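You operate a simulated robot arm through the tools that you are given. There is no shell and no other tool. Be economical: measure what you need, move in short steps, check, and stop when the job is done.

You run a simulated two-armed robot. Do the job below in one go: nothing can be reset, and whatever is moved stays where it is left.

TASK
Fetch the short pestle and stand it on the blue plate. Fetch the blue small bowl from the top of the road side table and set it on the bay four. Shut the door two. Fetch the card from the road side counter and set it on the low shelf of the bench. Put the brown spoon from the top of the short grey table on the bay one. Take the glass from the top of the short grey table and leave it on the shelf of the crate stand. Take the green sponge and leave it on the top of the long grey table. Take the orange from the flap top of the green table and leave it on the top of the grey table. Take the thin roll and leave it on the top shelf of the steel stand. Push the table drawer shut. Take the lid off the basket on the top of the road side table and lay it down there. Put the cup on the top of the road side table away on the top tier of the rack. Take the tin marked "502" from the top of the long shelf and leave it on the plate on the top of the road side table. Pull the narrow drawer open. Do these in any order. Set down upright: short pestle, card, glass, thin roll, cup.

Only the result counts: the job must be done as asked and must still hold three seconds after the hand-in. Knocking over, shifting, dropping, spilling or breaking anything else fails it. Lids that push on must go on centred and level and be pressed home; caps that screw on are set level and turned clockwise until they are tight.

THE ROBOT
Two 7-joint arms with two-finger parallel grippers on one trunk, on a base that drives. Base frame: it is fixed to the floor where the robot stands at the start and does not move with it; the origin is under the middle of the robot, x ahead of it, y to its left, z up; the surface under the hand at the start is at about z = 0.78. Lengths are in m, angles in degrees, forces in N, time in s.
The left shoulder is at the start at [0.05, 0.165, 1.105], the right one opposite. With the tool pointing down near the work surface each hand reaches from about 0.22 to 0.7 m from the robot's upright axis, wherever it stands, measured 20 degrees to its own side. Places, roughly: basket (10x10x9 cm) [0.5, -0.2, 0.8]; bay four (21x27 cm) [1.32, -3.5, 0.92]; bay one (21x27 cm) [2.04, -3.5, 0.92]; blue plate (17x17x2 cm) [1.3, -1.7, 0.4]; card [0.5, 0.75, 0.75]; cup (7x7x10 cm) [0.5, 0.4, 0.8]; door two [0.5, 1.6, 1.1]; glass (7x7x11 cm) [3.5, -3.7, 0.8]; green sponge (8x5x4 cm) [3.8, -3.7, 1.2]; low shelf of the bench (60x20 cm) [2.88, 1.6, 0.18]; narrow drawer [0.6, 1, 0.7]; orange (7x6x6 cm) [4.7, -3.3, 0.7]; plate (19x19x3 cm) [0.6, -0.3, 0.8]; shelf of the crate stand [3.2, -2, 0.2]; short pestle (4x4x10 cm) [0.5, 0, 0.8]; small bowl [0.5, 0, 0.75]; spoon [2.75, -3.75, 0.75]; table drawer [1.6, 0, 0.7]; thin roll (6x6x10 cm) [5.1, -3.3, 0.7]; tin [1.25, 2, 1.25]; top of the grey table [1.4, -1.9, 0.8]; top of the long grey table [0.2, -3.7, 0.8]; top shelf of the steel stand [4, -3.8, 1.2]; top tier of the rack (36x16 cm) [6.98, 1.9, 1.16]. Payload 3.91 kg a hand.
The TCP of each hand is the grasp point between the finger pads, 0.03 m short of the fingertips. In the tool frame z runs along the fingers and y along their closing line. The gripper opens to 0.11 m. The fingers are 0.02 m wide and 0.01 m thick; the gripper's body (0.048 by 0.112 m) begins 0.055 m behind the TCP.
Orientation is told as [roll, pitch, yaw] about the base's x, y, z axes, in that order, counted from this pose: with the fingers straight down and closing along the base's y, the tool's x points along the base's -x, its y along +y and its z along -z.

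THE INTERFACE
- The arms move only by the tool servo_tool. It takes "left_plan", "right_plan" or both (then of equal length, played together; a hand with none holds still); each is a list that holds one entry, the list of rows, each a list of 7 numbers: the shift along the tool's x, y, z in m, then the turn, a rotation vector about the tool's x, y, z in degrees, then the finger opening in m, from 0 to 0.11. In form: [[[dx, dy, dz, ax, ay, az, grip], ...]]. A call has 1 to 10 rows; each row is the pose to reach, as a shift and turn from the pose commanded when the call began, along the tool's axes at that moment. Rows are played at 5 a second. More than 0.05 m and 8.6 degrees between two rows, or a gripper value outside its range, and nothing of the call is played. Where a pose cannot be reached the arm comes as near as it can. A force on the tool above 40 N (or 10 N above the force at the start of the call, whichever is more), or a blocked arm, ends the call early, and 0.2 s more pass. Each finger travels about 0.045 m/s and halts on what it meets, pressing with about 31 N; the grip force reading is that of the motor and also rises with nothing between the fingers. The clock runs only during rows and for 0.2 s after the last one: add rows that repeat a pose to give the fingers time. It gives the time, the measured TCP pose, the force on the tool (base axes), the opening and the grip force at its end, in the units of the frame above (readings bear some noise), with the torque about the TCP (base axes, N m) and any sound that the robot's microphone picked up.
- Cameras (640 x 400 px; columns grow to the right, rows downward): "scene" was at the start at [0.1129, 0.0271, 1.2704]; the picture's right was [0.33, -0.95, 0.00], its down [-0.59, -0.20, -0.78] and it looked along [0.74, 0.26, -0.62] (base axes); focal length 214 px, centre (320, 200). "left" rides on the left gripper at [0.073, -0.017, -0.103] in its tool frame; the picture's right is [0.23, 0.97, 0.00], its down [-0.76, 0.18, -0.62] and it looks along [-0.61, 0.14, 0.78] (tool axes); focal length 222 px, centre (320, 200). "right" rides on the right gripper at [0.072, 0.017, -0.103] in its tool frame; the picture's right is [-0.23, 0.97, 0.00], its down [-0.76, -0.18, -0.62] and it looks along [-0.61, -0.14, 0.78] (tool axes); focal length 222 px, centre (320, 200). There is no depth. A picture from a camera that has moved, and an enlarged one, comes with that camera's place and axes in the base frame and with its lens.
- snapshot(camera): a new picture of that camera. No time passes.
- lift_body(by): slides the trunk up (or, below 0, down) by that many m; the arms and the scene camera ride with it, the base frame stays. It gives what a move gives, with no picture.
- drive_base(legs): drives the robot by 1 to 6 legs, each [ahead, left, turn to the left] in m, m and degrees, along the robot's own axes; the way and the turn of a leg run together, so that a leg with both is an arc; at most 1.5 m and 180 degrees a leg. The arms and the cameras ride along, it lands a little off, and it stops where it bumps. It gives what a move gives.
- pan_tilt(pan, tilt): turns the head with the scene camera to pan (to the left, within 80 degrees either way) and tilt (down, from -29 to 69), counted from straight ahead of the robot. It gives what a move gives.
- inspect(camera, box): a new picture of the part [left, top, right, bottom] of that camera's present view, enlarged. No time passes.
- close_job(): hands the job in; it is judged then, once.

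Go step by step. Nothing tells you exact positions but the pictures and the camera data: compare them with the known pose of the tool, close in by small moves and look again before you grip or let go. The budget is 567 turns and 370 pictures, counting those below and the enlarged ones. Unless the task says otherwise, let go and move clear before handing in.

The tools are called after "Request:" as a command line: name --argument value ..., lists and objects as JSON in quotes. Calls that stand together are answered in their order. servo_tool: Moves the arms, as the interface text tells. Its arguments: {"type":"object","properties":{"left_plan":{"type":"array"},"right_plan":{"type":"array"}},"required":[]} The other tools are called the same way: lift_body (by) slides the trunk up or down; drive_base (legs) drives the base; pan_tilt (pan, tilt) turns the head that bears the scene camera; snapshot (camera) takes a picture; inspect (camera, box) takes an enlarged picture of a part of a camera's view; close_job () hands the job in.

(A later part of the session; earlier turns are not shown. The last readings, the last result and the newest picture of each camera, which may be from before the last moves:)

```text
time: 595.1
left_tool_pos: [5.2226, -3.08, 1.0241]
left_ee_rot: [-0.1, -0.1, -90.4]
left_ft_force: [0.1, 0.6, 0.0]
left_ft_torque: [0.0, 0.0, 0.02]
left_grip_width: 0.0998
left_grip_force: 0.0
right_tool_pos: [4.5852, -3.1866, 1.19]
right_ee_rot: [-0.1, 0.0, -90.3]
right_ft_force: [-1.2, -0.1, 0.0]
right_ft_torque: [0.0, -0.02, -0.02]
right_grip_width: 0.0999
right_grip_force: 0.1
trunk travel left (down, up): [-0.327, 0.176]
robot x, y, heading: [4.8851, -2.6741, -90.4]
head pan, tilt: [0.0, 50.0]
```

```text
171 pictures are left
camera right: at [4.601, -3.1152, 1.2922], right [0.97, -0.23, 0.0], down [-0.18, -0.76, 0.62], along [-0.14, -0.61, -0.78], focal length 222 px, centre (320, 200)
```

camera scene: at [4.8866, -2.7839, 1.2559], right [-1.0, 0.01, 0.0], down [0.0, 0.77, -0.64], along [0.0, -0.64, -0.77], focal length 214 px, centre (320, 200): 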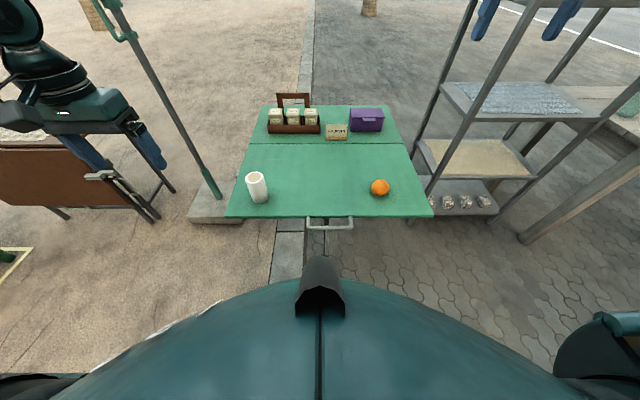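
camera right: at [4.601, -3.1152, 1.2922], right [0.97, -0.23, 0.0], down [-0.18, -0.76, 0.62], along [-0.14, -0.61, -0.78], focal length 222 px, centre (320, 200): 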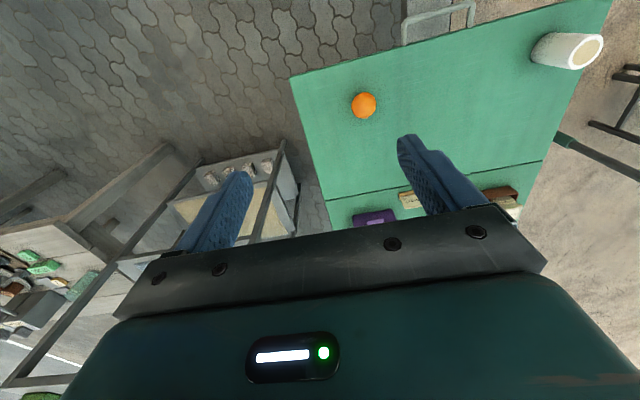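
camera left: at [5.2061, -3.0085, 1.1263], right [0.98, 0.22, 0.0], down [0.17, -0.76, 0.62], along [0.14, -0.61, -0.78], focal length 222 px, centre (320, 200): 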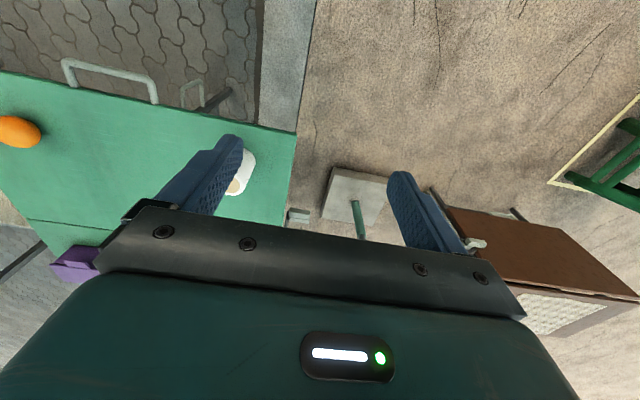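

Request:
drive_base --legs '[[0.05, 0, 0.3]]'

Request:
lift_body --by -0.15

Request:
servo_tool --left_plan '[[[-0.03, -0.02, 0, 0, 0, 0, 0.1], [-0.06, -0.04, 0, 0, 0, 0, 0.1], [-0.09, -0.06, 0, 0, 0, 0, 0.1], [-0.12, -0.08, 0, 0, 0, 0, 0.1], [-0.15, -0.11, 0.0, 0, 0, 0, 0.1], [-0.16, -0.117, 0.02, 0, 0, 0, 0.1]]]' --right_plan '[[[-0.012, 0.02, 0.035, 0, 0, 0, 0.1], [-0.025, 0.04, 0.07, 0, 0, 0, 0.1], [-0.037, 0.05, 0.105, 0, 0, 0, 0.1], [-0.05, 0.065, 0.14, 0, 0, 0, 0.1], [-0.062, 0.08, 0.175, 0, 0, 0, 0.1], [-0.067, 0.088, 0.21, 0, 0, 0, 0.1]]]'

Request:
snapshot --camera "left"

Request:
snapshot --camera "right"

```text
time: 596.0
left_tool_pos: [5.2243, -3.1281, 1.0217]
left_ee_rot: [-0.1, 0.1, -90.1]
left_ft_force: [0.9, 0.0, 0.6]
left_ft_torque: [-0.01, -0.01, 0.0]
left_grip_width: 0.1002
left_grip_force: 0.1
right_tool_pos: [4.5875, -3.2387, 1.1892]
right_ee_rot: [0.0, 0.1, -90.0]
right_ft_force: [1.0, -0.5, -0.6]
right_ft_torque: [0.06, -0.02, 0.01]
right_grip_width: 0.0998
right_grip_force: 0.0
trunk travel left (down, up): [-0.327, 0.176]
robot x, y, heading: [4.8861, -2.7228, -90.4]
head pan, tilt: [0.0, 50.0]
```

```text
time: 597.8
left_tool_pos: [5.2251, -3.1289, 0.8744]
left_ee_rot: [-0.2, 0.0, -90.1]
left_ft_force: [-0.8, 0.3, 0.2]
left_ft_torque: [0.0, 0.0, 0.03]
left_grip_width: 0.1
left_grip_force: 0.0
right_tool_pos: [4.5862, -3.2384, 1.039]
right_ee_rot: [0.0, 0.0, -90.0]
right_ft_force: [-0.7, 0.2, -0.6]
right_ft_torque: [0.0, 0.01, 0.0]
right_grip_width: 0.0999
right_grip_force: 0.0
trunk travel left (down, up): [-0.177, 0.326]
robot x, y, heading: [4.8862, -2.7255, -89.9]
head pan, tilt: [0.0, 50.0]
```

```text
time: 599.2
left_tool_pos: [5.1078, -3.2885, 0.8535]
left_ee_rot: [0.0, -0.1, -90.1]
left_ft_force: [0.5, -0.8, -0.7]
left_ft_torque: [0.02, 0.0, -0.01]
left_grip_width: 0.1
left_grip_force: 0.0
right_tool_pos: [4.6755, -3.3052, 0.8309]
right_ee_rot: [0.0, 0.0, -89.9]
right_ft_force: [1.2, 0.3, 0.4]
right_ft_torque: [0.0, -0.02, -0.01]
right_grip_width: 0.1002
right_grip_force: 0.1
trunk travel left (down, up): [-0.177, 0.326]
robot x, y, heading: [4.8831, -2.7247, -90.0]
head pan, tilt: [0.0, 50.0]
```

```text
170 pictures are left
camera left: at [5.0904, -3.2171, 0.9559], right [0.97, 0.23, 0.0], down [0.18, -0.76, 0.62], along [0.14, -0.61, -0.78], focal length 222 px, centre (320, 200)
```

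left: 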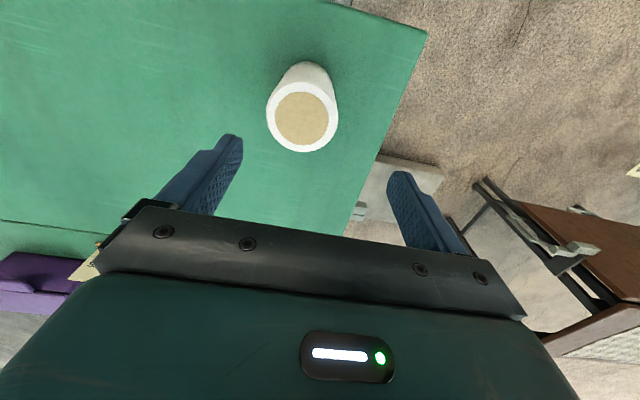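

```text
169 pictures are left
camera right: at [4.6916, -3.2328, 0.9332], right [0.97, -0.23, 0.0], down [-0.18, -0.76, 0.62], along [-0.14, -0.61, -0.78], focal length 222 px, centre (320, 200)
```

right: 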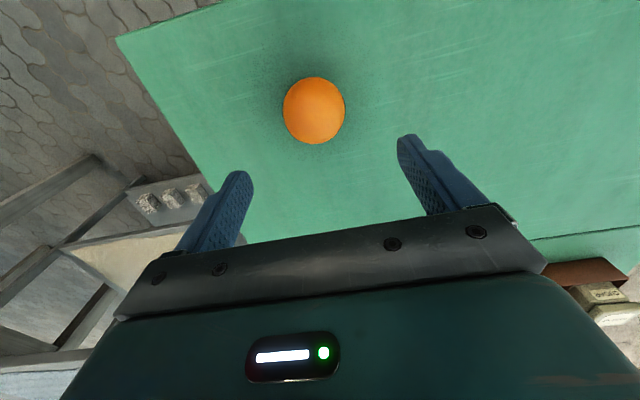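

Request:
servo_tool --left_plan '[[[0.007, -0.017, 0.03, 0, 0, 0, 0.1], [0.007, -0.017, 0.06, 0, 0, 0, 0.1], [0.007, -0.017, 0.09, 0, 0, 0, 0.1], [0.007, -0.017, 0.115, 0, 0, 0, 0.1], [0.007, -0.017, 0.1315, 0, 0, 0, 0.1]]]' --right_plan '[[[0.0, -0.005, 0.03, 0, 0, 0, 0.1], [0.0, -0.005, 0.06, 0, 0, 0, 0.1], [0, -0.005, 0.09, 0, 0, 0, 0.1], [0, -0.005, 0.115, 0, 0, 0, 0.1], [0, -0.005, 0.127, 0, 0, 0, 0.1]]]'

Request:
snapshot --camera "scene"

Request:
snapshot --camera "left"

```text
time: 600.4
left_tool_pos: [5.0903, -3.2794, 0.7229]
left_ee_rot: [-0.1, -0.2, -90.3]
left_ft_force: [-0.4, -0.1, 0.0]
left_ft_torque: [0.0, 0.0, 0.05]
left_grip_width: 0.1
left_grip_force: 0.1
right_tool_pos: [4.6693, -3.3027, 0.7064]
right_ee_rot: [0.0, -0.3, -90.2]
right_ft_force: [-1.4, 6.3, 20.1]
right_ft_torque: [0.03, 0.64, -0.27]
right_grip_width: 0.1002
right_grip_force: 0.1
trunk travel left (down, up): [-0.177, 0.326]
robot x, y, heading: [4.8902, -2.7279, -90.1]
head pan, tilt: [0.0, 50.0]
```

```text
168 pictures are left
camera scene: at [4.8874, -2.8312, 1.1066], right [-1.0, 0.0, 0.0], down [0.0, 0.76, -0.64], along [0.0, -0.64, -0.76], focal length 214 px, centre (320, 200)
```

scene: 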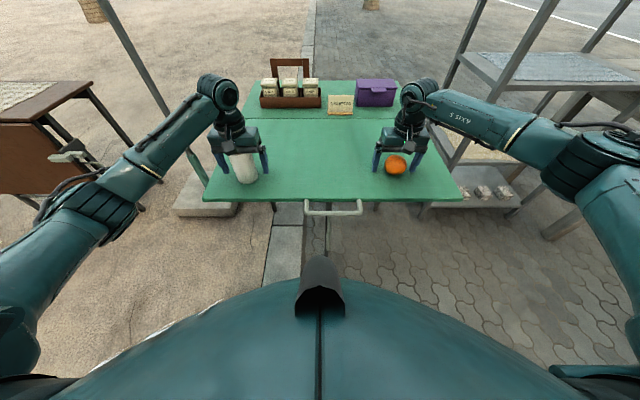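

```text
167 pictures are left
camera left: at [5.0729, -3.2073, 0.8257], right [0.97, 0.22, 0.0], down [0.18, -0.76, 0.62], along [0.14, -0.61, -0.78], focal length 222 px, centre (320, 200)
```

left: 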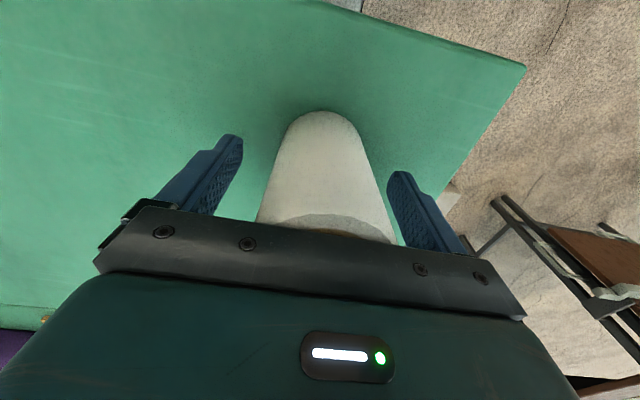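

Request:
servo_tool --left_plan '[[[0, 0, 0, 0, 0, 0, 0.08], [0, 0, -0.002, 0, 0, 0, 0.065], [0, 0, -0.002, 0, 0, 0, 0.05], [0, 0, -0.002, 0, 0, 0, 0.045], [0, 0, -0.002, 0, 0, 0, 0.045]]]' --right_plan '[[[0, 0, -0.009, 0, 0, 0, 0.09], [0, 0, -0.009, 0, 0, 0, 0.075], [0, 0, -0.009, 0, 0, 0, 0.06], [0, 0, -0.009, 0, 0, 0, 0.05], [0, 0, -0.009, 0, 0, 0, 0.05]]]'

Request:
servo_tool --left_plan '[[[0, 0, -0.03, 0, 0, 0, 0.045], [0, 0, -0.07, 0, 0, 0, 0.045], [0, 0, -0.11, 0, 0, 0, 0.045], [0, 0, -0.15, 0, 0, 0, 0.045]]]' --right_plan '[[[0, 0, -0.03, 0, 0, 0, 0.05], [0, 0, -0.07, 0, 0, 0, 0.05], [0, 0, -0.11, 0, 0, 0, 0.05], [0, 0, -0.15, 0, 0, 0, 0.05]]]'

Request:
lift_body --by 0.15

Request:
snapshot --camera "scene"

```text
time: 601.6
left_tool_pos: [5.0905, -3.2801, 0.723]
left_ee_rot: [0.0, -0.1, -90.0]
left_ft_force: [1.8, -0.8, 3.0]
left_ft_torque: [-0.02, -0.11, -0.04]
left_grip_width: 0.056
left_grip_force: 31.1
right_tool_pos: [4.6689, -3.3045, 0.7113]
right_ee_rot: [0.0, 0.1, -90.0]
right_ft_force: [-0.2, 0.2, -0.5]
right_ft_torque: [-0.02, 0.01, 0.03]
right_grip_width: 0.0604
right_grip_force: 31.1
trunk travel left (down, up): [-0.177, 0.326]
robot x, y, heading: [4.8858, -2.7282, -89.9]
head pan, tilt: [0.0, 50.0]
```

```text
time: 602.6
left_tool_pos: [5.0907, -3.2786, 0.8759]
left_ee_rot: [-0.2, 0.1, -90.2]
left_ft_force: [-1.3, 0.8, -1.2]
left_ft_torque: [0.0, 0.02, 0.01]
left_grip_width: 0.0563
left_grip_force: 30.7
right_tool_pos: [4.6697, -3.3052, 0.8612]
right_ee_rot: [0.0, 0.0, -90.1]
right_ft_force: [0.2, 0.8, -1.9]
right_ft_torque: [-0.01, 0.01, 0.01]
right_grip_width: 0.0603
right_grip_force: 31.3
trunk travel left (down, up): [-0.177, 0.326]
robot x, y, heading: [4.8852, -2.7285, -90.1]
head pan, tilt: [0.0, 50.0]
```

```text
time: 604.3
left_tool_pos: [5.091, -3.2795, 1.0248]
left_ee_rot: [0.0, 0.1, -90.1]
left_ft_force: [-0.4, -0.3, -0.2]
left_ft_torque: [0.03, -0.01, -0.01]
left_grip_width: 0.0563
left_grip_force: 31.0
right_tool_pos: [4.6692, -3.305, 1.0104]
right_ee_rot: [0.0, 0.1, -90.0]
right_ft_force: [0.3, 0.3, -1.4]
right_ft_torque: [-0.02, 0.0, -0.02]
right_grip_width: 0.0602
right_grip_force: 31.2
trunk travel left (down, up): [-0.327, 0.176]
robot x, y, heading: [4.8861, -2.7264, -90.1]
head pan, tilt: [0.0, 50.0]
```

```text
166 pictures are left
camera scene: at [4.8869, -2.8335, 1.2557], right [-1.0, 0.0, 0.0], down [0.0, 0.77, -0.64], along [0.0, -0.64, -0.77], focal length 214 px, centre (320, 200)
```

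scene: 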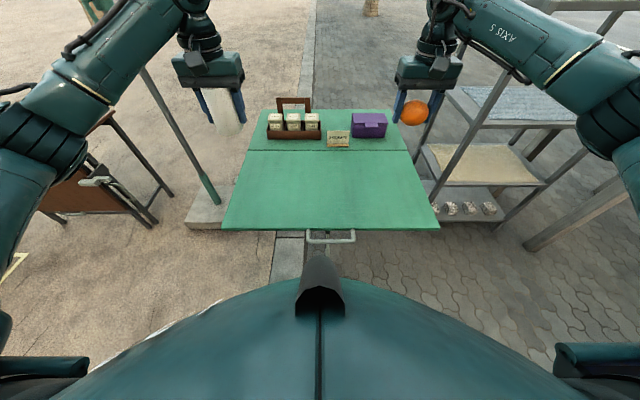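

Both held. Now to the steel stand.

Request:
drive_base --legs '[[-0.25, 0, 0], [0, -0.9, 0]]'

Request:
lift_body --by 0.17

Request:
pan_tilt --pan 0 --tilt 20

Request:
snapshot --camera "scene"

```text
time: 614.0
left_tool_pos: [4.1948, -3.0295, 1.0252]
left_ee_rot: [-0.1, 0.1, -89.7]
left_ft_force: [-0.5, 0.2, 0.3]
left_ft_torque: [0.0, 0.01, 0.01]
left_grip_width: 0.056
left_grip_force: 31.3
right_tool_pos: [3.7738, -3.0588, 1.0105]
right_ee_rot: [0.0, 0.0, -89.6]
right_ft_force: [-0.6, 0.0, -0.8]
right_ft_torque: [-0.06, 0.0, -0.04]
right_grip_width: 0.0604
right_grip_force: 31.3
trunk travel left (down, up): [-0.327, 0.176]
robot x, y, heading: [3.9871, -2.4813, -89.6]
head pan, tilt: [0.0, 50.0]
```

```text
time: 615.9
left_tool_pos: [4.195, -3.0312, 1.196]
left_ee_rot: [-0.1, 0.1, -89.7]
left_ft_force: [0.3, -0.4, -0.4]
left_ft_torque: [0.0, -0.01, 0.0]
left_grip_width: 0.0558
left_grip_force: 30.8
right_tool_pos: [3.7743, -3.059, 1.1807]
right_ee_rot: [0.0, 0.0, -89.6]
right_ft_force: [0.7, -0.3, -2.1]
right_ft_torque: [-0.03, -0.04, -0.02]
right_grip_width: 0.0602
right_grip_force: 31.6
trunk travel left (down, up): [-0.497, 0.006]
robot x, y, heading: [3.9835, -2.4759, -89.5]
head pan, tilt: [0.0, 50.0]
```

```text
time: 616.9
left_tool_pos: [4.1948, -3.0308, 1.1948]
left_ee_rot: [-0.2, 0.0, -89.8]
left_ft_force: [0.1, 1.1, -1.1]
left_ft_torque: [0.0, 0.02, 0.03]
left_grip_width: 0.0559
left_grip_force: 31.2
right_tool_pos: [3.774, -3.0585, 1.1813]
right_ee_rot: [-0.1, 0.1, -89.5]
right_ft_force: [-0.1, -0.3, -1.2]
right_ft_torque: [-0.01, -0.04, 0.01]
right_grip_width: 0.0602
right_grip_force: 31.4
trunk travel left (down, up): [-0.497, 0.006]
robot x, y, heading: [3.9835, -2.4786, -89.9]
head pan, tilt: [0.0, 20.0]
```

```text
165 pictures are left
camera scene: at [3.9883, -2.6014, 1.4713], right [-1.0, -0.01, 0.0], down [0.0, 0.34, -0.94], along [0.01, -0.94, -0.34], focal length 214 px, centre (320, 200)
```

scene: 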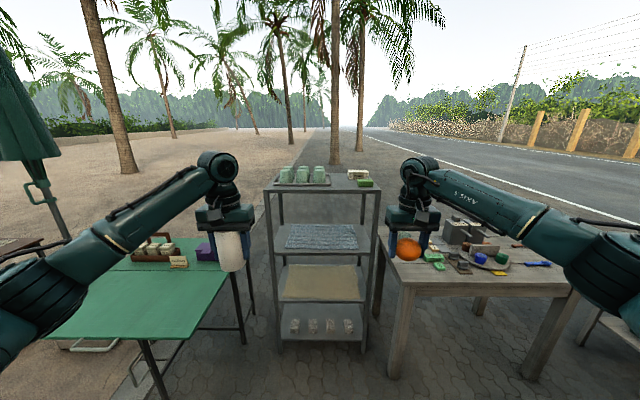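

Request:
inspect --camera "scene" --box '[255, 155, 395, 225]'

Request:
inspect --camera "scene" --box '[390, 200, 580, 310]'

```text
4.57 times, centred on (325, 190) of scene
camera zoom: at [3.9883, -2.6014, 1.4713], right [-1.0, -0.01, 0.0], down [0.0, 0.34, -0.94], along [0.01, -0.94, -0.34], focal length 980 px, centre (297, 246)
```

zoom: 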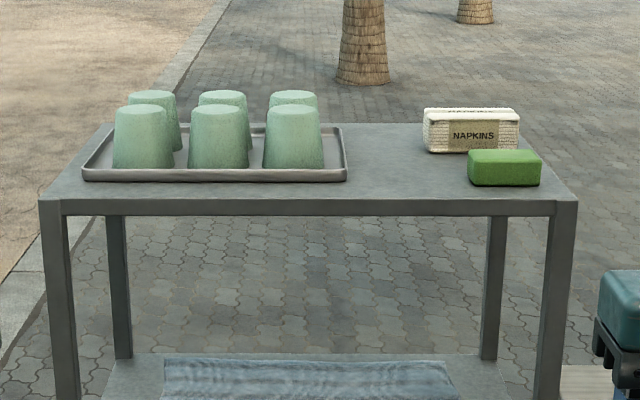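

```text
3.37 times, centred on (485, 255) of scene
camera zoom: at [3.9883, -2.6014, 1.4713], right [-1.0, -0.01, 0.0], down [0.0, 0.34, -0.94], along [0.01, -0.94, -0.34], focal length 722 px, centre (-236, 15)
```

zoom: 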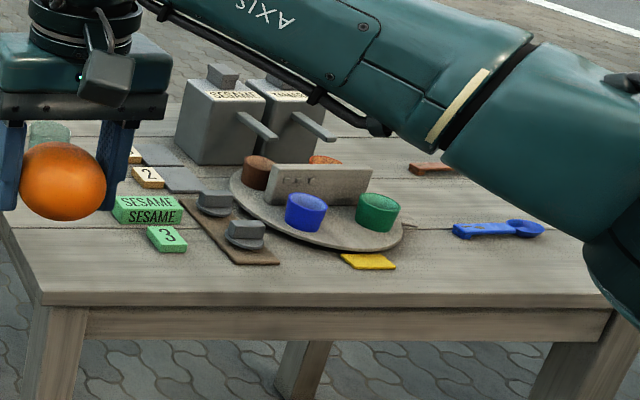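

Sponge and a free spot on the top shelf are visible. I raise the hands and approach.

Request:
servo_tool --left_plan '[[[0, 0, -0.03, 0, 0, 0, 0.045], [0, 0, -0.06, 0, 0, 0, 0.045], [0, 0, -0.09, 0, 0, 0, 0.045], [0, 0, -0.1, 0, 0, 0, 0.045]]]' --right_plan '[[[0.02, 0, -0.02, 0, 0, 0, 0.05], [0.04, 0, -0.04, 0, 0, 0, 0.05], [0.06, 0, -0.06, 0, 0, 0, 0.05], [0.08, 0, -0.08, 0, 0, 0, 0.05]]]'

Request:
drive_base --legs '[[0, -0.315, 0], [0.55, 0, 0]]'

Request:
pan_tilt --pan 10 --tilt 35

Request:
snapshot --camera "scene"

Request:
snapshot --camera "left"

```text
time: 617.9
left_tool_pos: [4.1956, -3.0291, 1.2954]
left_ee_rot: [-0.1, 0.0, -89.7]
left_ft_force: [0.4, 0.8, -1.3]
left_ft_torque: [0.01, -0.02, -0.01]
left_grip_width: 0.056
left_grip_force: 31.8
right_tool_pos: [3.7742, -2.9774, 1.2614]
right_ee_rot: [0.0, -0.1, -89.6]
right_ft_force: [-0.3, 0.5, -0.7]
right_ft_torque: [0.0, 0.01, 0.01]
right_grip_width: 0.0602
right_grip_force: 31.2
trunk travel left (down, up): [-0.497, 0.006]
robot x, y, heading: [3.9875, -2.476, -89.9]
head pan, tilt: [0.0, 20.0]
```

```text
time: 620.0
left_tool_pos: [4.0507, -3.0363, 1.2937]
left_ee_rot: [-0.2, 0.0, -90.2]
left_ft_force: [0.3, 0.2, -0.3]
left_ft_torque: [0.0, -0.01, -0.01]
left_grip_width: 0.0557
left_grip_force: 30.7
right_tool_pos: [3.629, -2.9822, 1.2612]
right_ee_rot: [0.1, 0.1, -90.2]
right_ft_force: [0.0, 0.6, -3.3]
right_ft_torque: [-0.03, 0.02, 0.02]
right_grip_width: 0.0599
right_grip_force: 30.8
trunk travel left (down, up): [-0.497, 0.006]
robot x, y, heading: [3.8423, -2.4812, -90.0]
head pan, tilt: [0.0, 20.0]
stopped in leg 1: the robot was blocked; the commanded pose is now the measured one
```

```text
time: 620.7
left_tool_pos: [4.05, -3.0352, 1.2963]
left_ee_rot: [0.0, 0.0, -90.3]
left_ft_force: [-0.8, -0.3, -0.5]
left_ft_torque: [0.02, -0.01, 0.04]
left_grip_width: 0.0558
left_grip_force: 30.9
right_tool_pos: [3.6274, -2.9812, 1.2609]
right_ee_rot: [0.1, 0.1, -90.2]
right_ft_force: [0.0, 0.1, -0.5]
right_ft_torque: [-0.02, 0.04, 0.02]
right_grip_width: 0.0599
right_grip_force: 30.8
trunk travel left (down, up): [-0.497, 0.006]
robot x, y, heading: [3.8509, -2.4829, -89.7]
head pan, tilt: [10.0, 35.0]
```

```text
162 pictures are left
camera scene: at [3.8621, -2.5996, 1.4476], right [-0.98, -0.17, 0.0], down [-0.1, 0.56, -0.82], along [0.14, -0.81, -0.57], focal length 214 px, centre (320, 200)
```

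scene: 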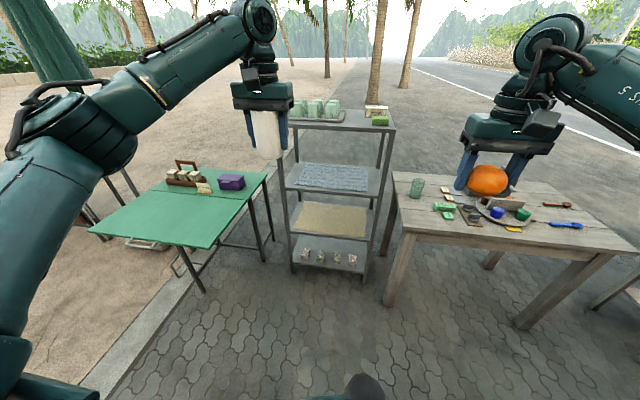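

```text
161 pictures are left
camera left: at [4.0321, -2.9639, 1.3982], right [0.97, 0.22, 0.0], down [0.17, -0.76, 0.62], along [0.14, -0.61, -0.78], focal length 222 px, centre (320, 200)
```

left: 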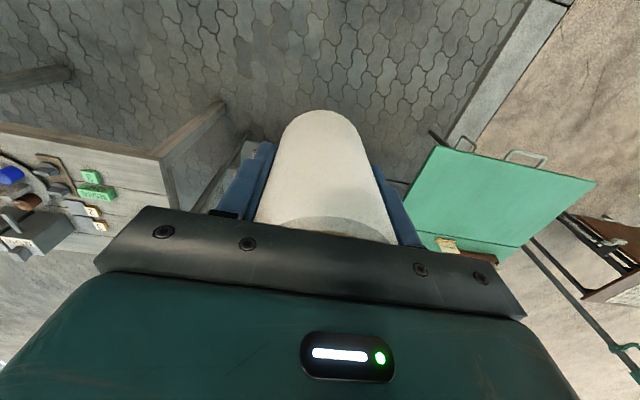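

Request:
drive_base --legs '[[0, 0.03, 0], [0.42, 0, 0], [0, -0.2, 0]]'

Request:
snapshot --camera "scene"

Request:
snapshot --camera "left"

```text
time: 625.9
left_tool_pos: [3.8814, -3.4577, 1.2968]
left_ee_rot: [-0.1, -0.1, -89.9]
left_ft_force: [-0.5, 0.7, -0.1]
left_ft_torque: [-0.01, 0.0, -0.02]
left_grip_width: 0.0555
left_grip_force: 30.9
right_tool_pos: [3.4612, -3.4031, 1.2607]
right_ee_rot: [0.0, 0.1, -89.8]
right_ft_force: [-0.3, -0.5, -0.6]
right_ft_torque: [0.0, 0.0, 0.02]
right_grip_width: 0.0599
right_grip_force: 31.0
trunk travel left (down, up): [-0.497, 0.006]
robot x, y, heading: [3.675, -2.9016, -89.9]
head pan, tilt: [10.0, 35.0]
```

```text
160 pictures are left
camera scene: at [3.6931, -3.0212, 1.4475], right [-0.98, -0.18, 0.0], down [-0.1, 0.56, -0.82], along [0.14, -0.81, -0.57], focal length 214 px, centre (320, 200)
```

scene: 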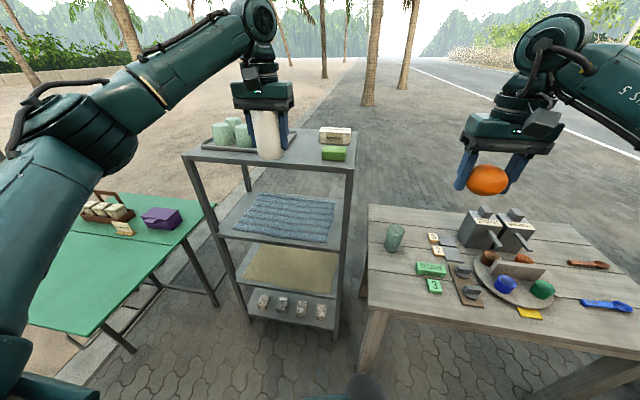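

```text
159 pictures are left
camera left: at [3.8645, -3.3849, 1.3983], right [0.97, 0.23, 0.0], down [0.18, -0.76, 0.62], along [0.14, -0.61, -0.78], focal length 222 px, centre (320, 200)
```

left: 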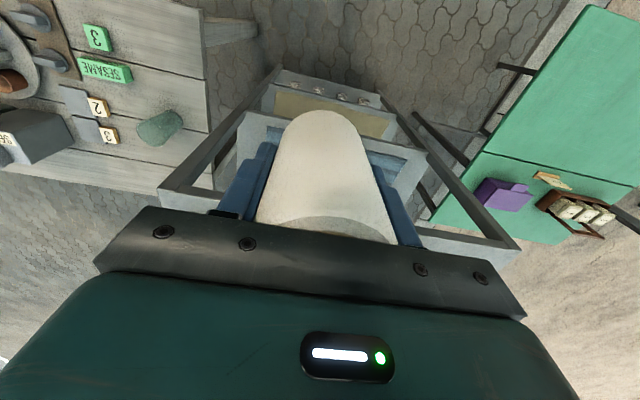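

Request:
drive_base --legs '[[0.12, 0, 0]]'

Request:
servo_tool --left_plan '[[[-0.025, 0.0, 0.0, 0, 0, 0, 0.045], [-0.05, 0, 0.01, 0, 0, 0, 0.045], [-0.075, 0, 0.02, 0, 0, 0, 0.045]]]'

Request:
snapshot --camera "left"

Request:
inspect --camera "scene" --box '[180, 80, 380, 205]'

```text
time: 627.1
left_tool_pos: [3.8829, -3.5763, 1.296]
left_ee_rot: [0.0, -0.1, -90.1]
left_ft_force: [0.4, -0.7, -1.0]
left_ft_torque: [-0.01, 0.01, -0.01]
left_grip_width: 0.0558
left_grip_force: 30.9
right_tool_pos: [3.4602, -3.5241, 1.261]
right_ee_rot: [0.0, 0.0, -90.0]
right_ft_force: [-0.2, 0.1, -1.2]
right_ft_torque: [0.0, 0.03, 0.03]
right_grip_width: 0.0598
right_grip_force: 31.1
trunk travel left (down, up): [-0.497, 0.006]
robot x, y, heading: [3.6766, -3.0233, -89.6]
head pan, tilt: [10.0, 35.0]
```

```text
time: 627.9
left_tool_pos: [3.8807, -3.6509, 1.277]
left_ee_rot: [0.1, 0.1, -90.2]
left_ft_force: [-0.5, -0.3, -0.3]
left_ft_torque: [-0.01, -0.01, -0.02]
left_grip_width: 0.0555
left_grip_force: 31.2
right_tool_pos: [3.459, -3.5246, 1.2605]
right_ee_rot: [0.1, 0.1, -89.9]
right_ft_force: [-0.9, -0.2, -1.4]
right_ft_torque: [-0.05, -0.02, -0.03]
right_grip_width: 0.0596
right_grip_force: 31.1
trunk travel left (down, up): [-0.497, 0.006]
robot x, y, heading: [3.6792, -3.022, -89.9]
head pan, tilt: [10.0, 35.0]
```

```text
158 pictures are left
camera left: at [3.8629, -3.5795, 1.3786], right [0.97, 0.22, 0.0], down [0.17, -0.76, 0.62], along [0.14, -0.61, -0.78], focal length 222 px, centre (320, 200)
```

left: 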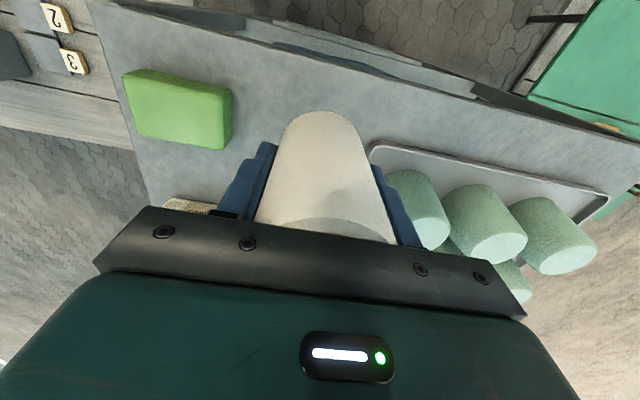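

```text
3.20 times, centred on (280, 142) of scene
camera zoom: at [3.692, -3.1409, 1.4475], right [-0.98, -0.18, 0.0], down [-0.1, 0.56, -0.82], along [0.15, -0.81, -0.57], focal length 686 px, centre (448, 384)
```

zoom: 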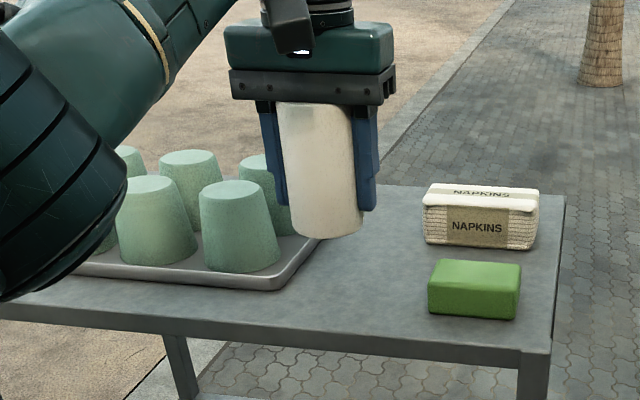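

Request:
servo_tool --left_plan '[[[0, -0.01, 0.01, 0, 0, 0, 0.045], [0, -0.02, 0.025, 0, 0, 0, 0.045], [0, -0.02, 0.04, 0, 0, 0, 0.045]]]'

Request:
snapshot --camera "left"

Request:
inspect --camera "scene" --box '[180, 80, 380, 205]'

```text
time: 628.7
left_tool_pos: [3.8621, -3.6529, 1.2358]
left_ee_rot: [-0.1, 0.0, -90.0]
left_ft_force: [-0.5, 0.6, -0.4]
left_ft_torque: [-0.01, 0.0, -0.03]
left_grip_width: 0.0558
left_grip_force: 30.9
right_tool_pos: [3.4614, -3.5229, 1.2609]
right_ee_rot: [0.0, 0.2, -89.9]
right_ft_force: [0.7, -0.2, -0.9]
right_ft_torque: [-0.01, 0.02, 0.01]
right_grip_width: 0.0597
right_grip_force: 30.7
trunk travel left (down, up): [-0.497, 0.006]
robot x, y, heading: [3.6757, -3.024, -89.8]
head pan, tilt: [10.0, 35.0]
```

```text
156 pictures are left
camera left: at [3.8454, -3.5798, 1.3386], right [0.97, 0.23, 0.0], down [0.18, -0.76, 0.62], along [0.14, -0.61, -0.78], focal length 222 px, centre (320, 200)
```

left: 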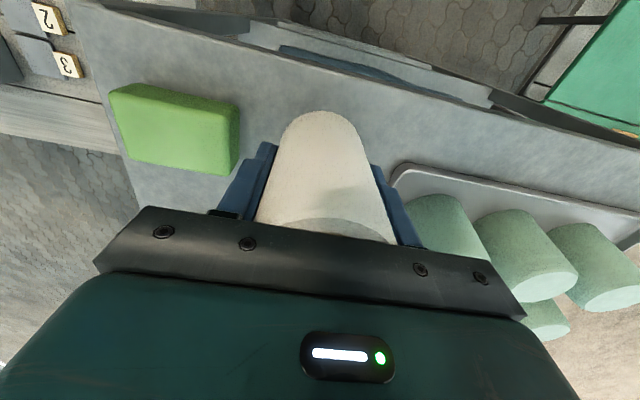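

```text
3.20 times, centred on (280, 142) of scene
camera zoom: at [3.6939, -3.1411, 1.4475], right [-0.98, -0.18, 0.0], down [-0.1, 0.56, -0.82], along [0.14, -0.81, -0.57], focal length 686 px, centre (448, 384)
```

zoom: 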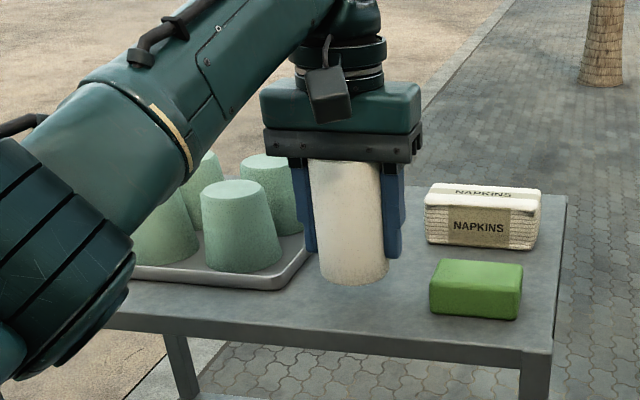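

Request:
servo_tool --left_plan '[[[0, 0, 0.005, 0, 0, 0, 0.045], [0, 0, 0.009, 0, 0, 0, 0.045], [0, 0, 0.012, 0, 0, 0, 0.045]]]'

```text
time: 629.5
left_tool_pos: [3.8618, -3.6518, 1.2236]
left_ee_rot: [0.0, -0.1, -90.0]
left_ft_force: [-0.8, 0.2, -0.2]
left_ft_torque: [0.04, 0.0, 0.01]
left_grip_width: 0.0559
left_grip_force: 30.7
right_tool_pos: [3.4618, -3.5241, 1.2614]
right_ee_rot: [0.0, 0.0, -89.8]
right_ft_force: [-0.3, -0.9, -1.3]
right_ft_torque: [-0.02, -0.01, 0.0]
right_grip_width: 0.0597
right_grip_force: 31.2
trunk travel left (down, up): [-0.497, 0.006]
robot x, y, heading: [3.6774, -3.0225, -89.5]
head pan, tilt: [10.0, 35.0]
```

Request:
servo_tool --left_plan '[[[0, 0, 0.004, 0, 0, 0, 0.045], [0, 0, 0.007, 0, 0, 0, 0.045]]]'

```text
time: 630.1
left_tool_pos: [3.8616, -3.6521, 1.2166]
left_ee_rot: [0.0, 0.0, -90.0]
left_ft_force: [0.0, -0.4, -1.0]
left_ft_torque: [0.01, -0.03, 0.01]
left_grip_width: 0.0557
left_grip_force: 31.1
right_tool_pos: [3.4615, -3.5243, 1.2613]
right_ee_rot: [-0.1, 0.0, -89.9]
right_ft_force: [-1.2, -0.5, -0.8]
right_ft_torque: [-0.02, -0.02, 0.0]
right_grip_width: 0.0597
right_grip_force: 30.9
trunk travel left (down, up): [-0.497, 0.006]
robot x, y, heading: [3.6728, -3.0213, -89.8]
head pan, tilt: [10.0, 35.0]
```

Request:
servo_tool --left_plan '[[[0, 0, 0.004, 0, 0, 0, 0.045], [0, 0, 0.007, 0, 0, 0, 0.045]]]'

Request:
inspect --camera "scene" --box '[180, 80, 380, 205]'

```text
time: 630.7
left_tool_pos: [3.8623, -3.6505, 1.2095]
left_ee_rot: [0.1, -0.1, -90.1]
left_ft_force: [0.7, 0.2, -0.1]
left_ft_torque: [-0.02, -0.02, 0.0]
left_grip_width: 0.0559
left_grip_force: 30.8
right_tool_pos: [3.4604, -3.523, 1.2615]
right_ee_rot: [-0.1, 0.1, -89.9]
right_ft_force: [-0.5, 0.1, -0.5]
right_ft_torque: [0.0, -0.03, 0.02]
right_grip_width: 0.0598
right_grip_force: 30.9
trunk travel left (down, up): [-0.497, 0.006]
robot x, y, heading: [3.6762, -3.0255, -89.8]
head pan, tilt: [10.0, 35.0]
```

```text
3.20 times, centred on (280, 142) of scene
camera zoom: at [3.6936, -3.1408, 1.4475], right [-0.98, -0.18, 0.0], down [-0.1, 0.56, -0.82], along [0.14, -0.81, -0.57], focal length 686 px, centre (448, 384)
```

zoom: 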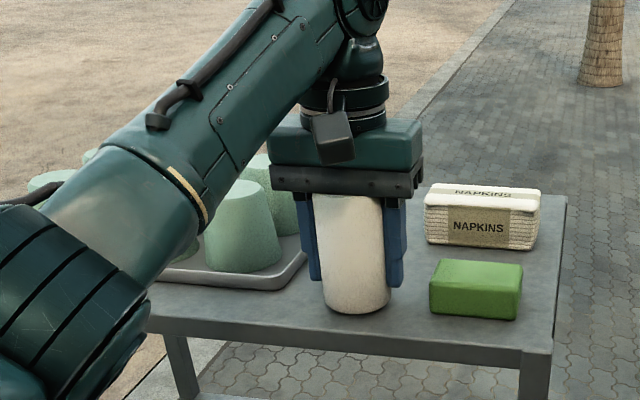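

Request:
servo_tool --left_plan '[[[0, 0, 0.004, 0, 0, 0, 0.045], [0, 0, 0.008, 0, 0, 0, 0.045]]]'

```text
time: 631.3
left_tool_pos: [3.8625, -3.6504, 1.205]
left_ee_rot: [0.0, -0.3, -90.2]
left_ft_force: [2.6, -2.8, 13.7]
left_ft_torque: [0.23, -0.1, -0.05]
left_grip_width: 0.0557
left_grip_force: 31.1
right_tool_pos: [3.4615, -3.5217, 1.2621]
right_ee_rot: [0.1, 0.0, -89.9]
right_ft_force: [0.0, -0.6, -1.1]
right_ft_torque: [-0.04, 0.0, -0.04]
right_grip_width: 0.0597
right_grip_force: 30.9
trunk travel left (down, up): [-0.497, 0.006]
robot x, y, heading: [3.6769, -3.0267, -89.8]
head pan, tilt: [10.0, 35.0]
```

Request:
servo_tool --left_plan '[[[0, 0, -0.001, 0, 0, 0, 0.058], [0, 0, -0.001, 0, 0, 0, 0.064], [0, 0, -0.001, 0, 0, 0, 0.074], [0, 0, -0.001, 0, 0, 0, 0.076], [0, 0, -0.02, 0, 0, 0, 0.076], [0, 0, -0.05, 0, 0, 0, 0.076], [0, 0, -0.085, 0, 0, 0, 0.076], [0.03, 0, -0.1, 0, 0, 0, 0.076], [0.07, 0, -0.11, 0, 0, 0, 0.076]]]'

Request:
inspect --camera "scene" --box '[180, 80, 380, 205]'

```text
time: 633.3
left_tool_pos: [3.8623, -3.5813, 1.3113]
left_ee_rot: [0.0, 0.0, -89.8]
left_ft_force: [-0.8, 0.1, -1.1]
left_ft_torque: [-0.03, 0.01, -0.02]
left_grip_width: 0.076
left_grip_force: 0.0
left hand out of reach, approached as far as the arm can: row 7, 8
right_tool_pos: [3.4606, -3.5232, 1.2615]
right_ee_rot: [0.1, 0.0, -90.0]
right_ft_force: [0.1, 0.1, -1.6]
right_ft_torque: [-0.04, -0.01, 0.0]
right_grip_width: 0.0598
right_grip_force: 30.6
trunk travel left (down, up): [-0.497, 0.006]
robot x, y, heading: [3.6732, -3.0261, -89.8]
head pan, tilt: [10.0, 35.0]
```

```text
3.20 times, centred on (280, 142) of scene
camera zoom: at [3.693, -3.1404, 1.4475], right [-0.98, -0.18, 0.0], down [-0.1, 0.56, -0.82], along [0.14, -0.81, -0.57], focal length 686 px, centre (448, 384)
```

zoom: 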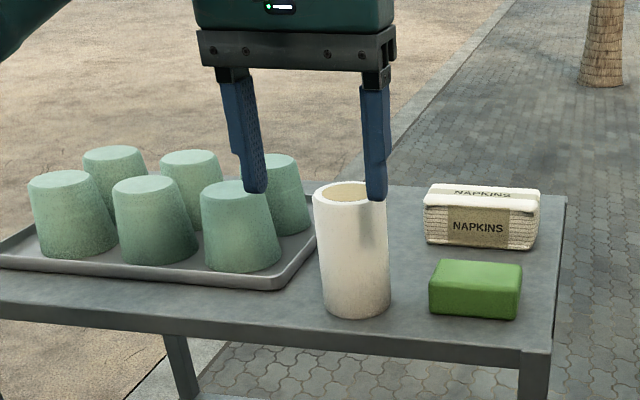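

Roll is standing. Next the sponge with the left hand.

Request:
drive_base --legs '[[0.0, -0.1, 0]]'

Request:
servo_tool --left_plan '[[[-0.02, 0, 0.0, 0, 0, 0, 0.085], [-0.045, 0, 0.01, 0, 0, 0, 0.095], [-0.065, 0, 0.03, 0, 0, 0, 0.095], [-0.08, 0, 0.05, 0, 0, 0, 0.095]]]'

Request:
snapshot --camera "left"

Request:
inspect --camera "scene" --box '[160, 70, 360, 195]'

```text
time: 634.8
left_tool_pos: [3.7628, -3.5803, 1.3105]
left_ee_rot: [0.0, -0.1, -90.1]
left_ft_force: [-0.2, 0.9, 0.1]
left_ft_torque: [0.01, 0.0, 0.02]
left_grip_width: 0.076
left_grip_force: 0.1
right_tool_pos: [3.3615, -3.5234, 1.2617]
right_ee_rot: [0.1, 0.0, -89.9]
right_ft_force: [0.0, -0.1, -1.7]
right_ft_torque: [-0.01, -0.01, -0.01]
right_grip_width: 0.0592
right_grip_force: 31.3
trunk travel left (down, up): [-0.497, 0.006]
robot x, y, heading: [3.5777, -3.0217, -89.6]
head pan, tilt: [10.0, 35.0]
```

```text
time: 635.8
left_tool_pos: [3.7631, -3.6582, 1.2594]
left_ee_rot: [0.0, -0.1, -90.2]
left_ft_force: [0.3, -0.3, 0.0]
left_ft_torque: [0.01, 0.03, -0.01]
left_grip_width: 0.0951
left_grip_force: 0.2
left hand out of reach, approached as far as the arm can: row 4
right_tool_pos: [3.3612, -3.5235, 1.2623]
right_ee_rot: [0.1, 0.0, -89.9]
right_ft_force: [0.2, -0.1, -1.0]
right_ft_torque: [-0.01, -0.04, -0.01]
right_grip_width: 0.0595
right_grip_force: 31.2
trunk travel left (down, up): [-0.497, 0.006]
robot x, y, heading: [3.5772, -3.0233, -89.8]
head pan, tilt: [10.0, 35.0]
```

```text
152 pictures are left
camera left: at [3.7461, -3.5865, 1.3625], right [0.97, 0.22, 0.0], down [0.17, -0.76, 0.62], along [0.14, -0.61, -0.78], focal length 222 px, centre (320, 200)
```

left: 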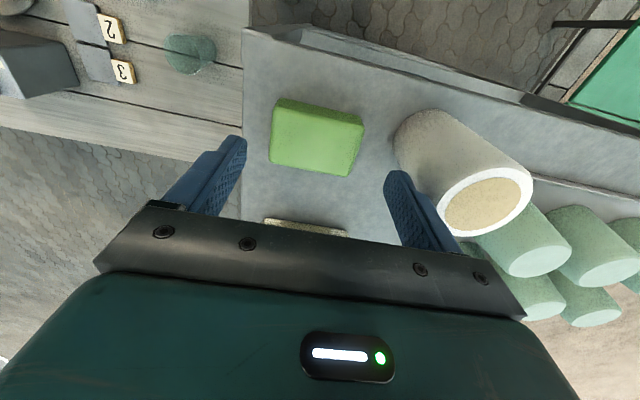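

```text
3.20 times, centred on (260, 132) of scene
camera zoom: at [3.5933, -3.1411, 1.4475], right [-0.98, -0.18, 0.0], down [-0.1, 0.56, -0.82], along [0.14, -0.81, -0.57], focal length 686 px, centre (512, 416)
```

zoom: 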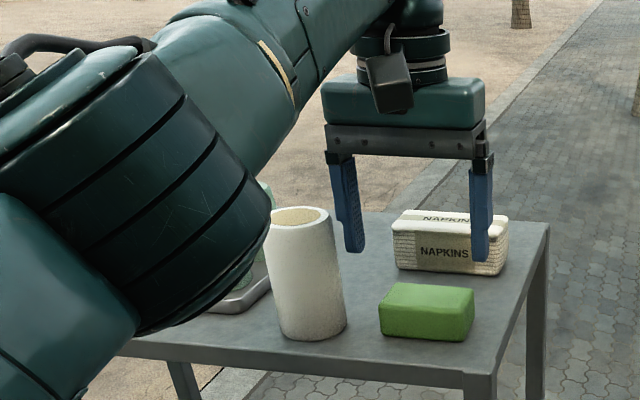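

Request:
pan_tilt --pan 30 --tilt 35

Request:
snapshot --camera "scene"

```text
time: 636.7
left_tool_pos: [3.7649, -3.6568, 1.2607]
left_ee_rot: [0.0, -0.1, -90.0]
left_ft_force: [-0.1, -0.1, 0.6]
left_ft_torque: [0.02, 0.04, 0.02]
left_grip_width: 0.095
left_grip_force: 0.0
right_tool_pos: [3.3615, -3.5249, 1.2609]
right_ee_rot: [0.0, 0.0, -89.9]
right_ft_force: [0.1, 1.2, -1.3]
right_ft_torque: [0.01, -0.04, -0.01]
right_grip_width: 0.0593
right_grip_force: 31.0
trunk travel left (down, up): [-0.497, 0.006]
robot x, y, heading: [3.5782, -3.0227, -89.9]
head pan, tilt: [30.0, 35.0]
```

```text
150 pictures are left
camera scene: at [3.6225, -3.1306, 1.4475], right [-0.86, -0.5, 0.0], down [-0.29, 0.5, -0.82], along [0.41, -0.71, -0.57], focal length 214 px, centre (320, 200)
```

scene: 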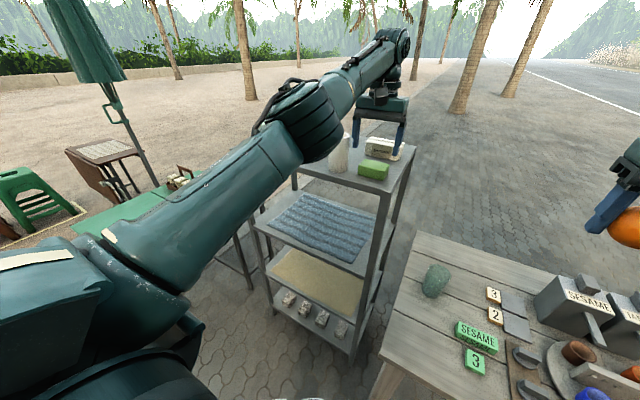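

Request:
servo_tool --left_plan '[[[0, -0.003, 0.02, 0, 0, 0, 0.095], [0, -0.003, 0.04, 0, 0, 0, 0.095], [0, -0.003, 0.055, 0, 0, 0, 0.095], [0, -0.003, 0.065, 0, 0, 0, 0.095]]]'

Request:
snapshot --camera "left"

Request:
inspect --camera "scene" --box '[260, 60, 460, 200]'

```text
time: 637.7
left_tool_pos: [3.761, -3.6709, 1.2025]
left_ee_rot: [0.1, 0.0, -89.9]
left_ft_force: [-0.6, -0.6, -0.3]
left_ft_torque: [0.02, -0.03, 0.01]
left_grip_width: 0.0949
left_grip_force: 0.1
left hand out of reach, approached as far as the arm can: row 1, 2, 3, 4
right_tool_pos: [3.3614, -3.5241, 1.2606]
right_ee_rot: [0.0, 0.0, -89.9]
right_ft_force: [-0.9, -0.4, -1.3]
right_ft_torque: [-0.04, -0.04, -0.02]
right_grip_width: 0.0592
right_grip_force: 30.9
trunk travel left (down, up): [-0.497, 0.006]
robot x, y, heading: [3.5779, -3.0263, -90.0]
head pan, tilt: [30.0, 35.0]
```

```text
149 pictures are left
camera left: at [3.7434, -3.5994, 1.3051], right [0.97, 0.23, 0.0], down [0.18, -0.76, 0.62], along [0.14, -0.61, -0.78], focal length 222 px, centre (320, 200)
```

left: 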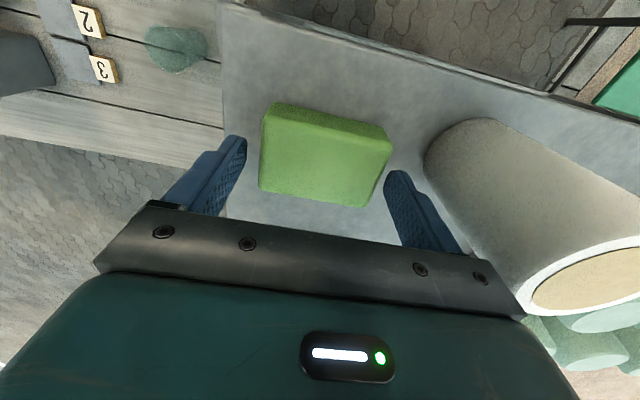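

```text
2.86 times, centred on (360, 130) of scene
camera zoom: at [3.6227, -3.1304, 1.4476], right [-0.86, -0.5, 0.0], down [-0.29, 0.5, -0.82], along [0.41, -0.71, -0.57], focal length 613 px, centre (206, 400)
```

zoom: 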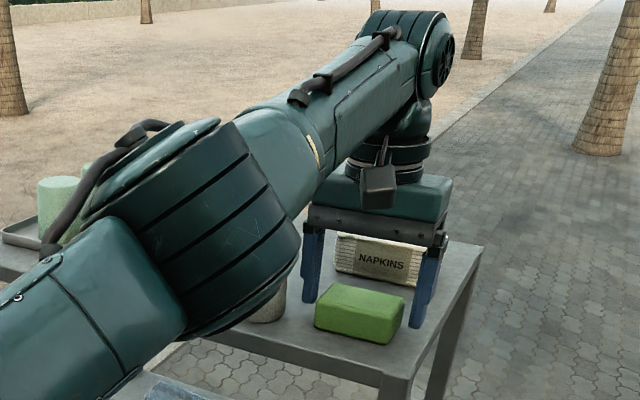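

Request:
servo_tool --left_plan '[[[0.014, 0.0, 0.0, 0, 0, 0, 0.095], [0.014, 0.0, 0.007, 0, 0, 0, 0.095], [0.014, 0, 0.007, 0, 0, 0, 0.08], [0.014, 0, 0.007, 0, 0, 0, 0.065], [0.014, 0, 0.007, 0, 0, 0, 0.06], [0.014, 0, 0.007, 0, 0, 0, 0.06]]]'

Request:
servo_tool --left_plan '[[[0, 0, -0.03, 0, 0, 0, 0.06], [0.02, 0, -0.06, 0, 0, 0, 0.06], [0.05, 0, -0.09, 0, 0, 0, 0.06], [0.09, 0, -0.1, 0, 0, 0, 0.06]]]'

Request:
snapshot --camera "scene"

```text
time: 639.1
left_tool_pos: [3.7609, -3.6721, 1.2004]
left_ee_rot: [0.0, 0.0, -90.0]
left_ft_force: [0.5, -0.3, 0.4]
left_ft_torque: [0.0, 0.02, 0.04]
left_grip_width: 0.0736
left_grip_force: 30.4
left hand out of reach, approached as far as the arm can: row 1, 2, 3, 4, 5, 6
right_tool_pos: [3.3611, -3.524, 1.2619]
right_ee_rot: [0.0, 0.0, -89.9]
right_ft_force: [0.8, -0.8, -1.8]
right_ft_torque: [0.0, 0.01, -0.04]
right_grip_width: 0.0594
right_grip_force: 31.0
trunk travel left (down, up): [-0.497, 0.006]
robot x, y, heading: [3.5746, -3.0256, -89.9]
head pan, tilt: [30.0, 35.0]
```

```text
time: 640.1
left_tool_pos: [3.7538, -3.6337, 1.3216]
left_ee_rot: [0.0, 0.0, -90.0]
left_ft_force: [0.1, -0.3, 0.4]
left_ft_torque: [-0.08, -0.03, 0.0]
left_grip_width: 0.0737
left_grip_force: 30.9
left hand out of reach, approached as far as the arm can: row 1, 2, 3, 4
right_tool_pos: [3.3618, -3.522, 1.2616]
right_ee_rot: [0.2, -0.1, -89.8]
right_ft_force: [-0.5, 0.2, -0.1]
right_ft_torque: [-0.06, 0.01, 0.02]
right_grip_width: 0.0592
right_grip_force: 30.8
trunk travel left (down, up): [-0.497, 0.006]
robot x, y, heading: [3.5766, -3.0262, -90.1]
head pan, tilt: [30.0, 35.0]
```

```text
147 pictures are left
camera scene: at [3.622, -3.1287, 1.4477], right [-0.86, -0.5, 0.0], down [-0.29, 0.49, -0.82], along [0.41, -0.71, -0.57], focal length 214 px, centre (320, 200)
```

scene: 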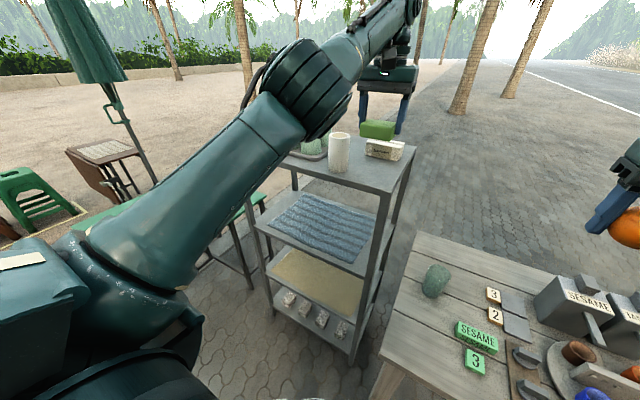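

Sponge in hand. Look along the way west.

Request:
drive_base --legs '[[-0.1, 0, 0]]'

Request:
pan_tilt --pan -78 --tilt 22

Request:
snapshot --camera "scene"

```text
time: 641.2
left_tool_pos: [3.7537, -3.5357, 1.3194]
left_ee_rot: [-0.1, 0.1, -90.1]
left_ft_force: [0.3, 0.2, 0.3]
left_ft_torque: [0.0, 0.01, 0.01]
left_grip_width: 0.0735
left_grip_force: 31.1
right_tool_pos: [3.3614, -3.4246, 1.2617]
right_ee_rot: [0.0, 0.0, -90.0]
right_ft_force: [0.1, -0.3, -0.9]
right_ft_torque: [0.01, -0.03, -0.02]
right_grip_width: 0.0592
right_grip_force: 31.0
trunk travel left (down, up): [-0.497, 0.006]
robot x, y, heading: [3.5726, -2.9294, -90.0]
head pan, tilt: [30.0, 35.0]
```

```text
time: 643.1
left_tool_pos: [3.7547, -3.537, 1.3195]
left_ee_rot: [0.0, 0.0, -90.0]
left_ft_force: [0.7, 0.0, -0.9]
left_ft_torque: [0.0, 0.01, 0.02]
left_grip_width: 0.0735
left_grip_force: 31.0
right_tool_pos: [3.3609, -3.4242, 1.2607]
right_ee_rot: [0.0, 0.1, -90.0]
right_ft_force: [0.1, -0.3, -1.1]
right_ft_torque: [-0.02, 0.0, 0.0]
right_grip_width: 0.0588
right_grip_force: 30.8
trunk travel left (down, up): [-0.497, 0.006]
robot x, y, heading: [3.5782, -2.9288, -90.1]
head pan, tilt: [-78.0, 22.0]
```

```text
146 pictures are left
camera scene: at [3.4873, -2.9752, 1.4681], right [-0.21, 0.98, 0.0], down [0.37, 0.08, -0.93], along [-0.91, -0.2, -0.37], focal length 214 px, centre (320, 200)
```

scene: 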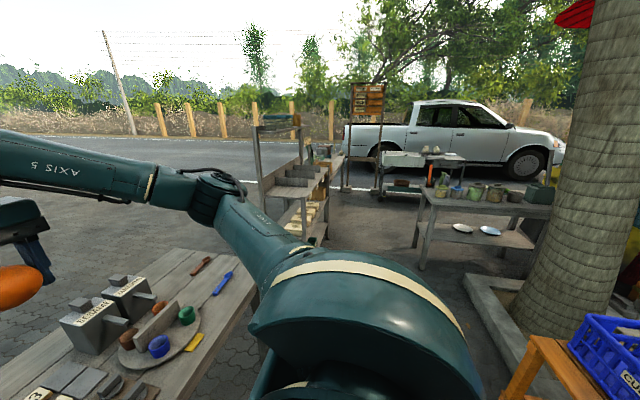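

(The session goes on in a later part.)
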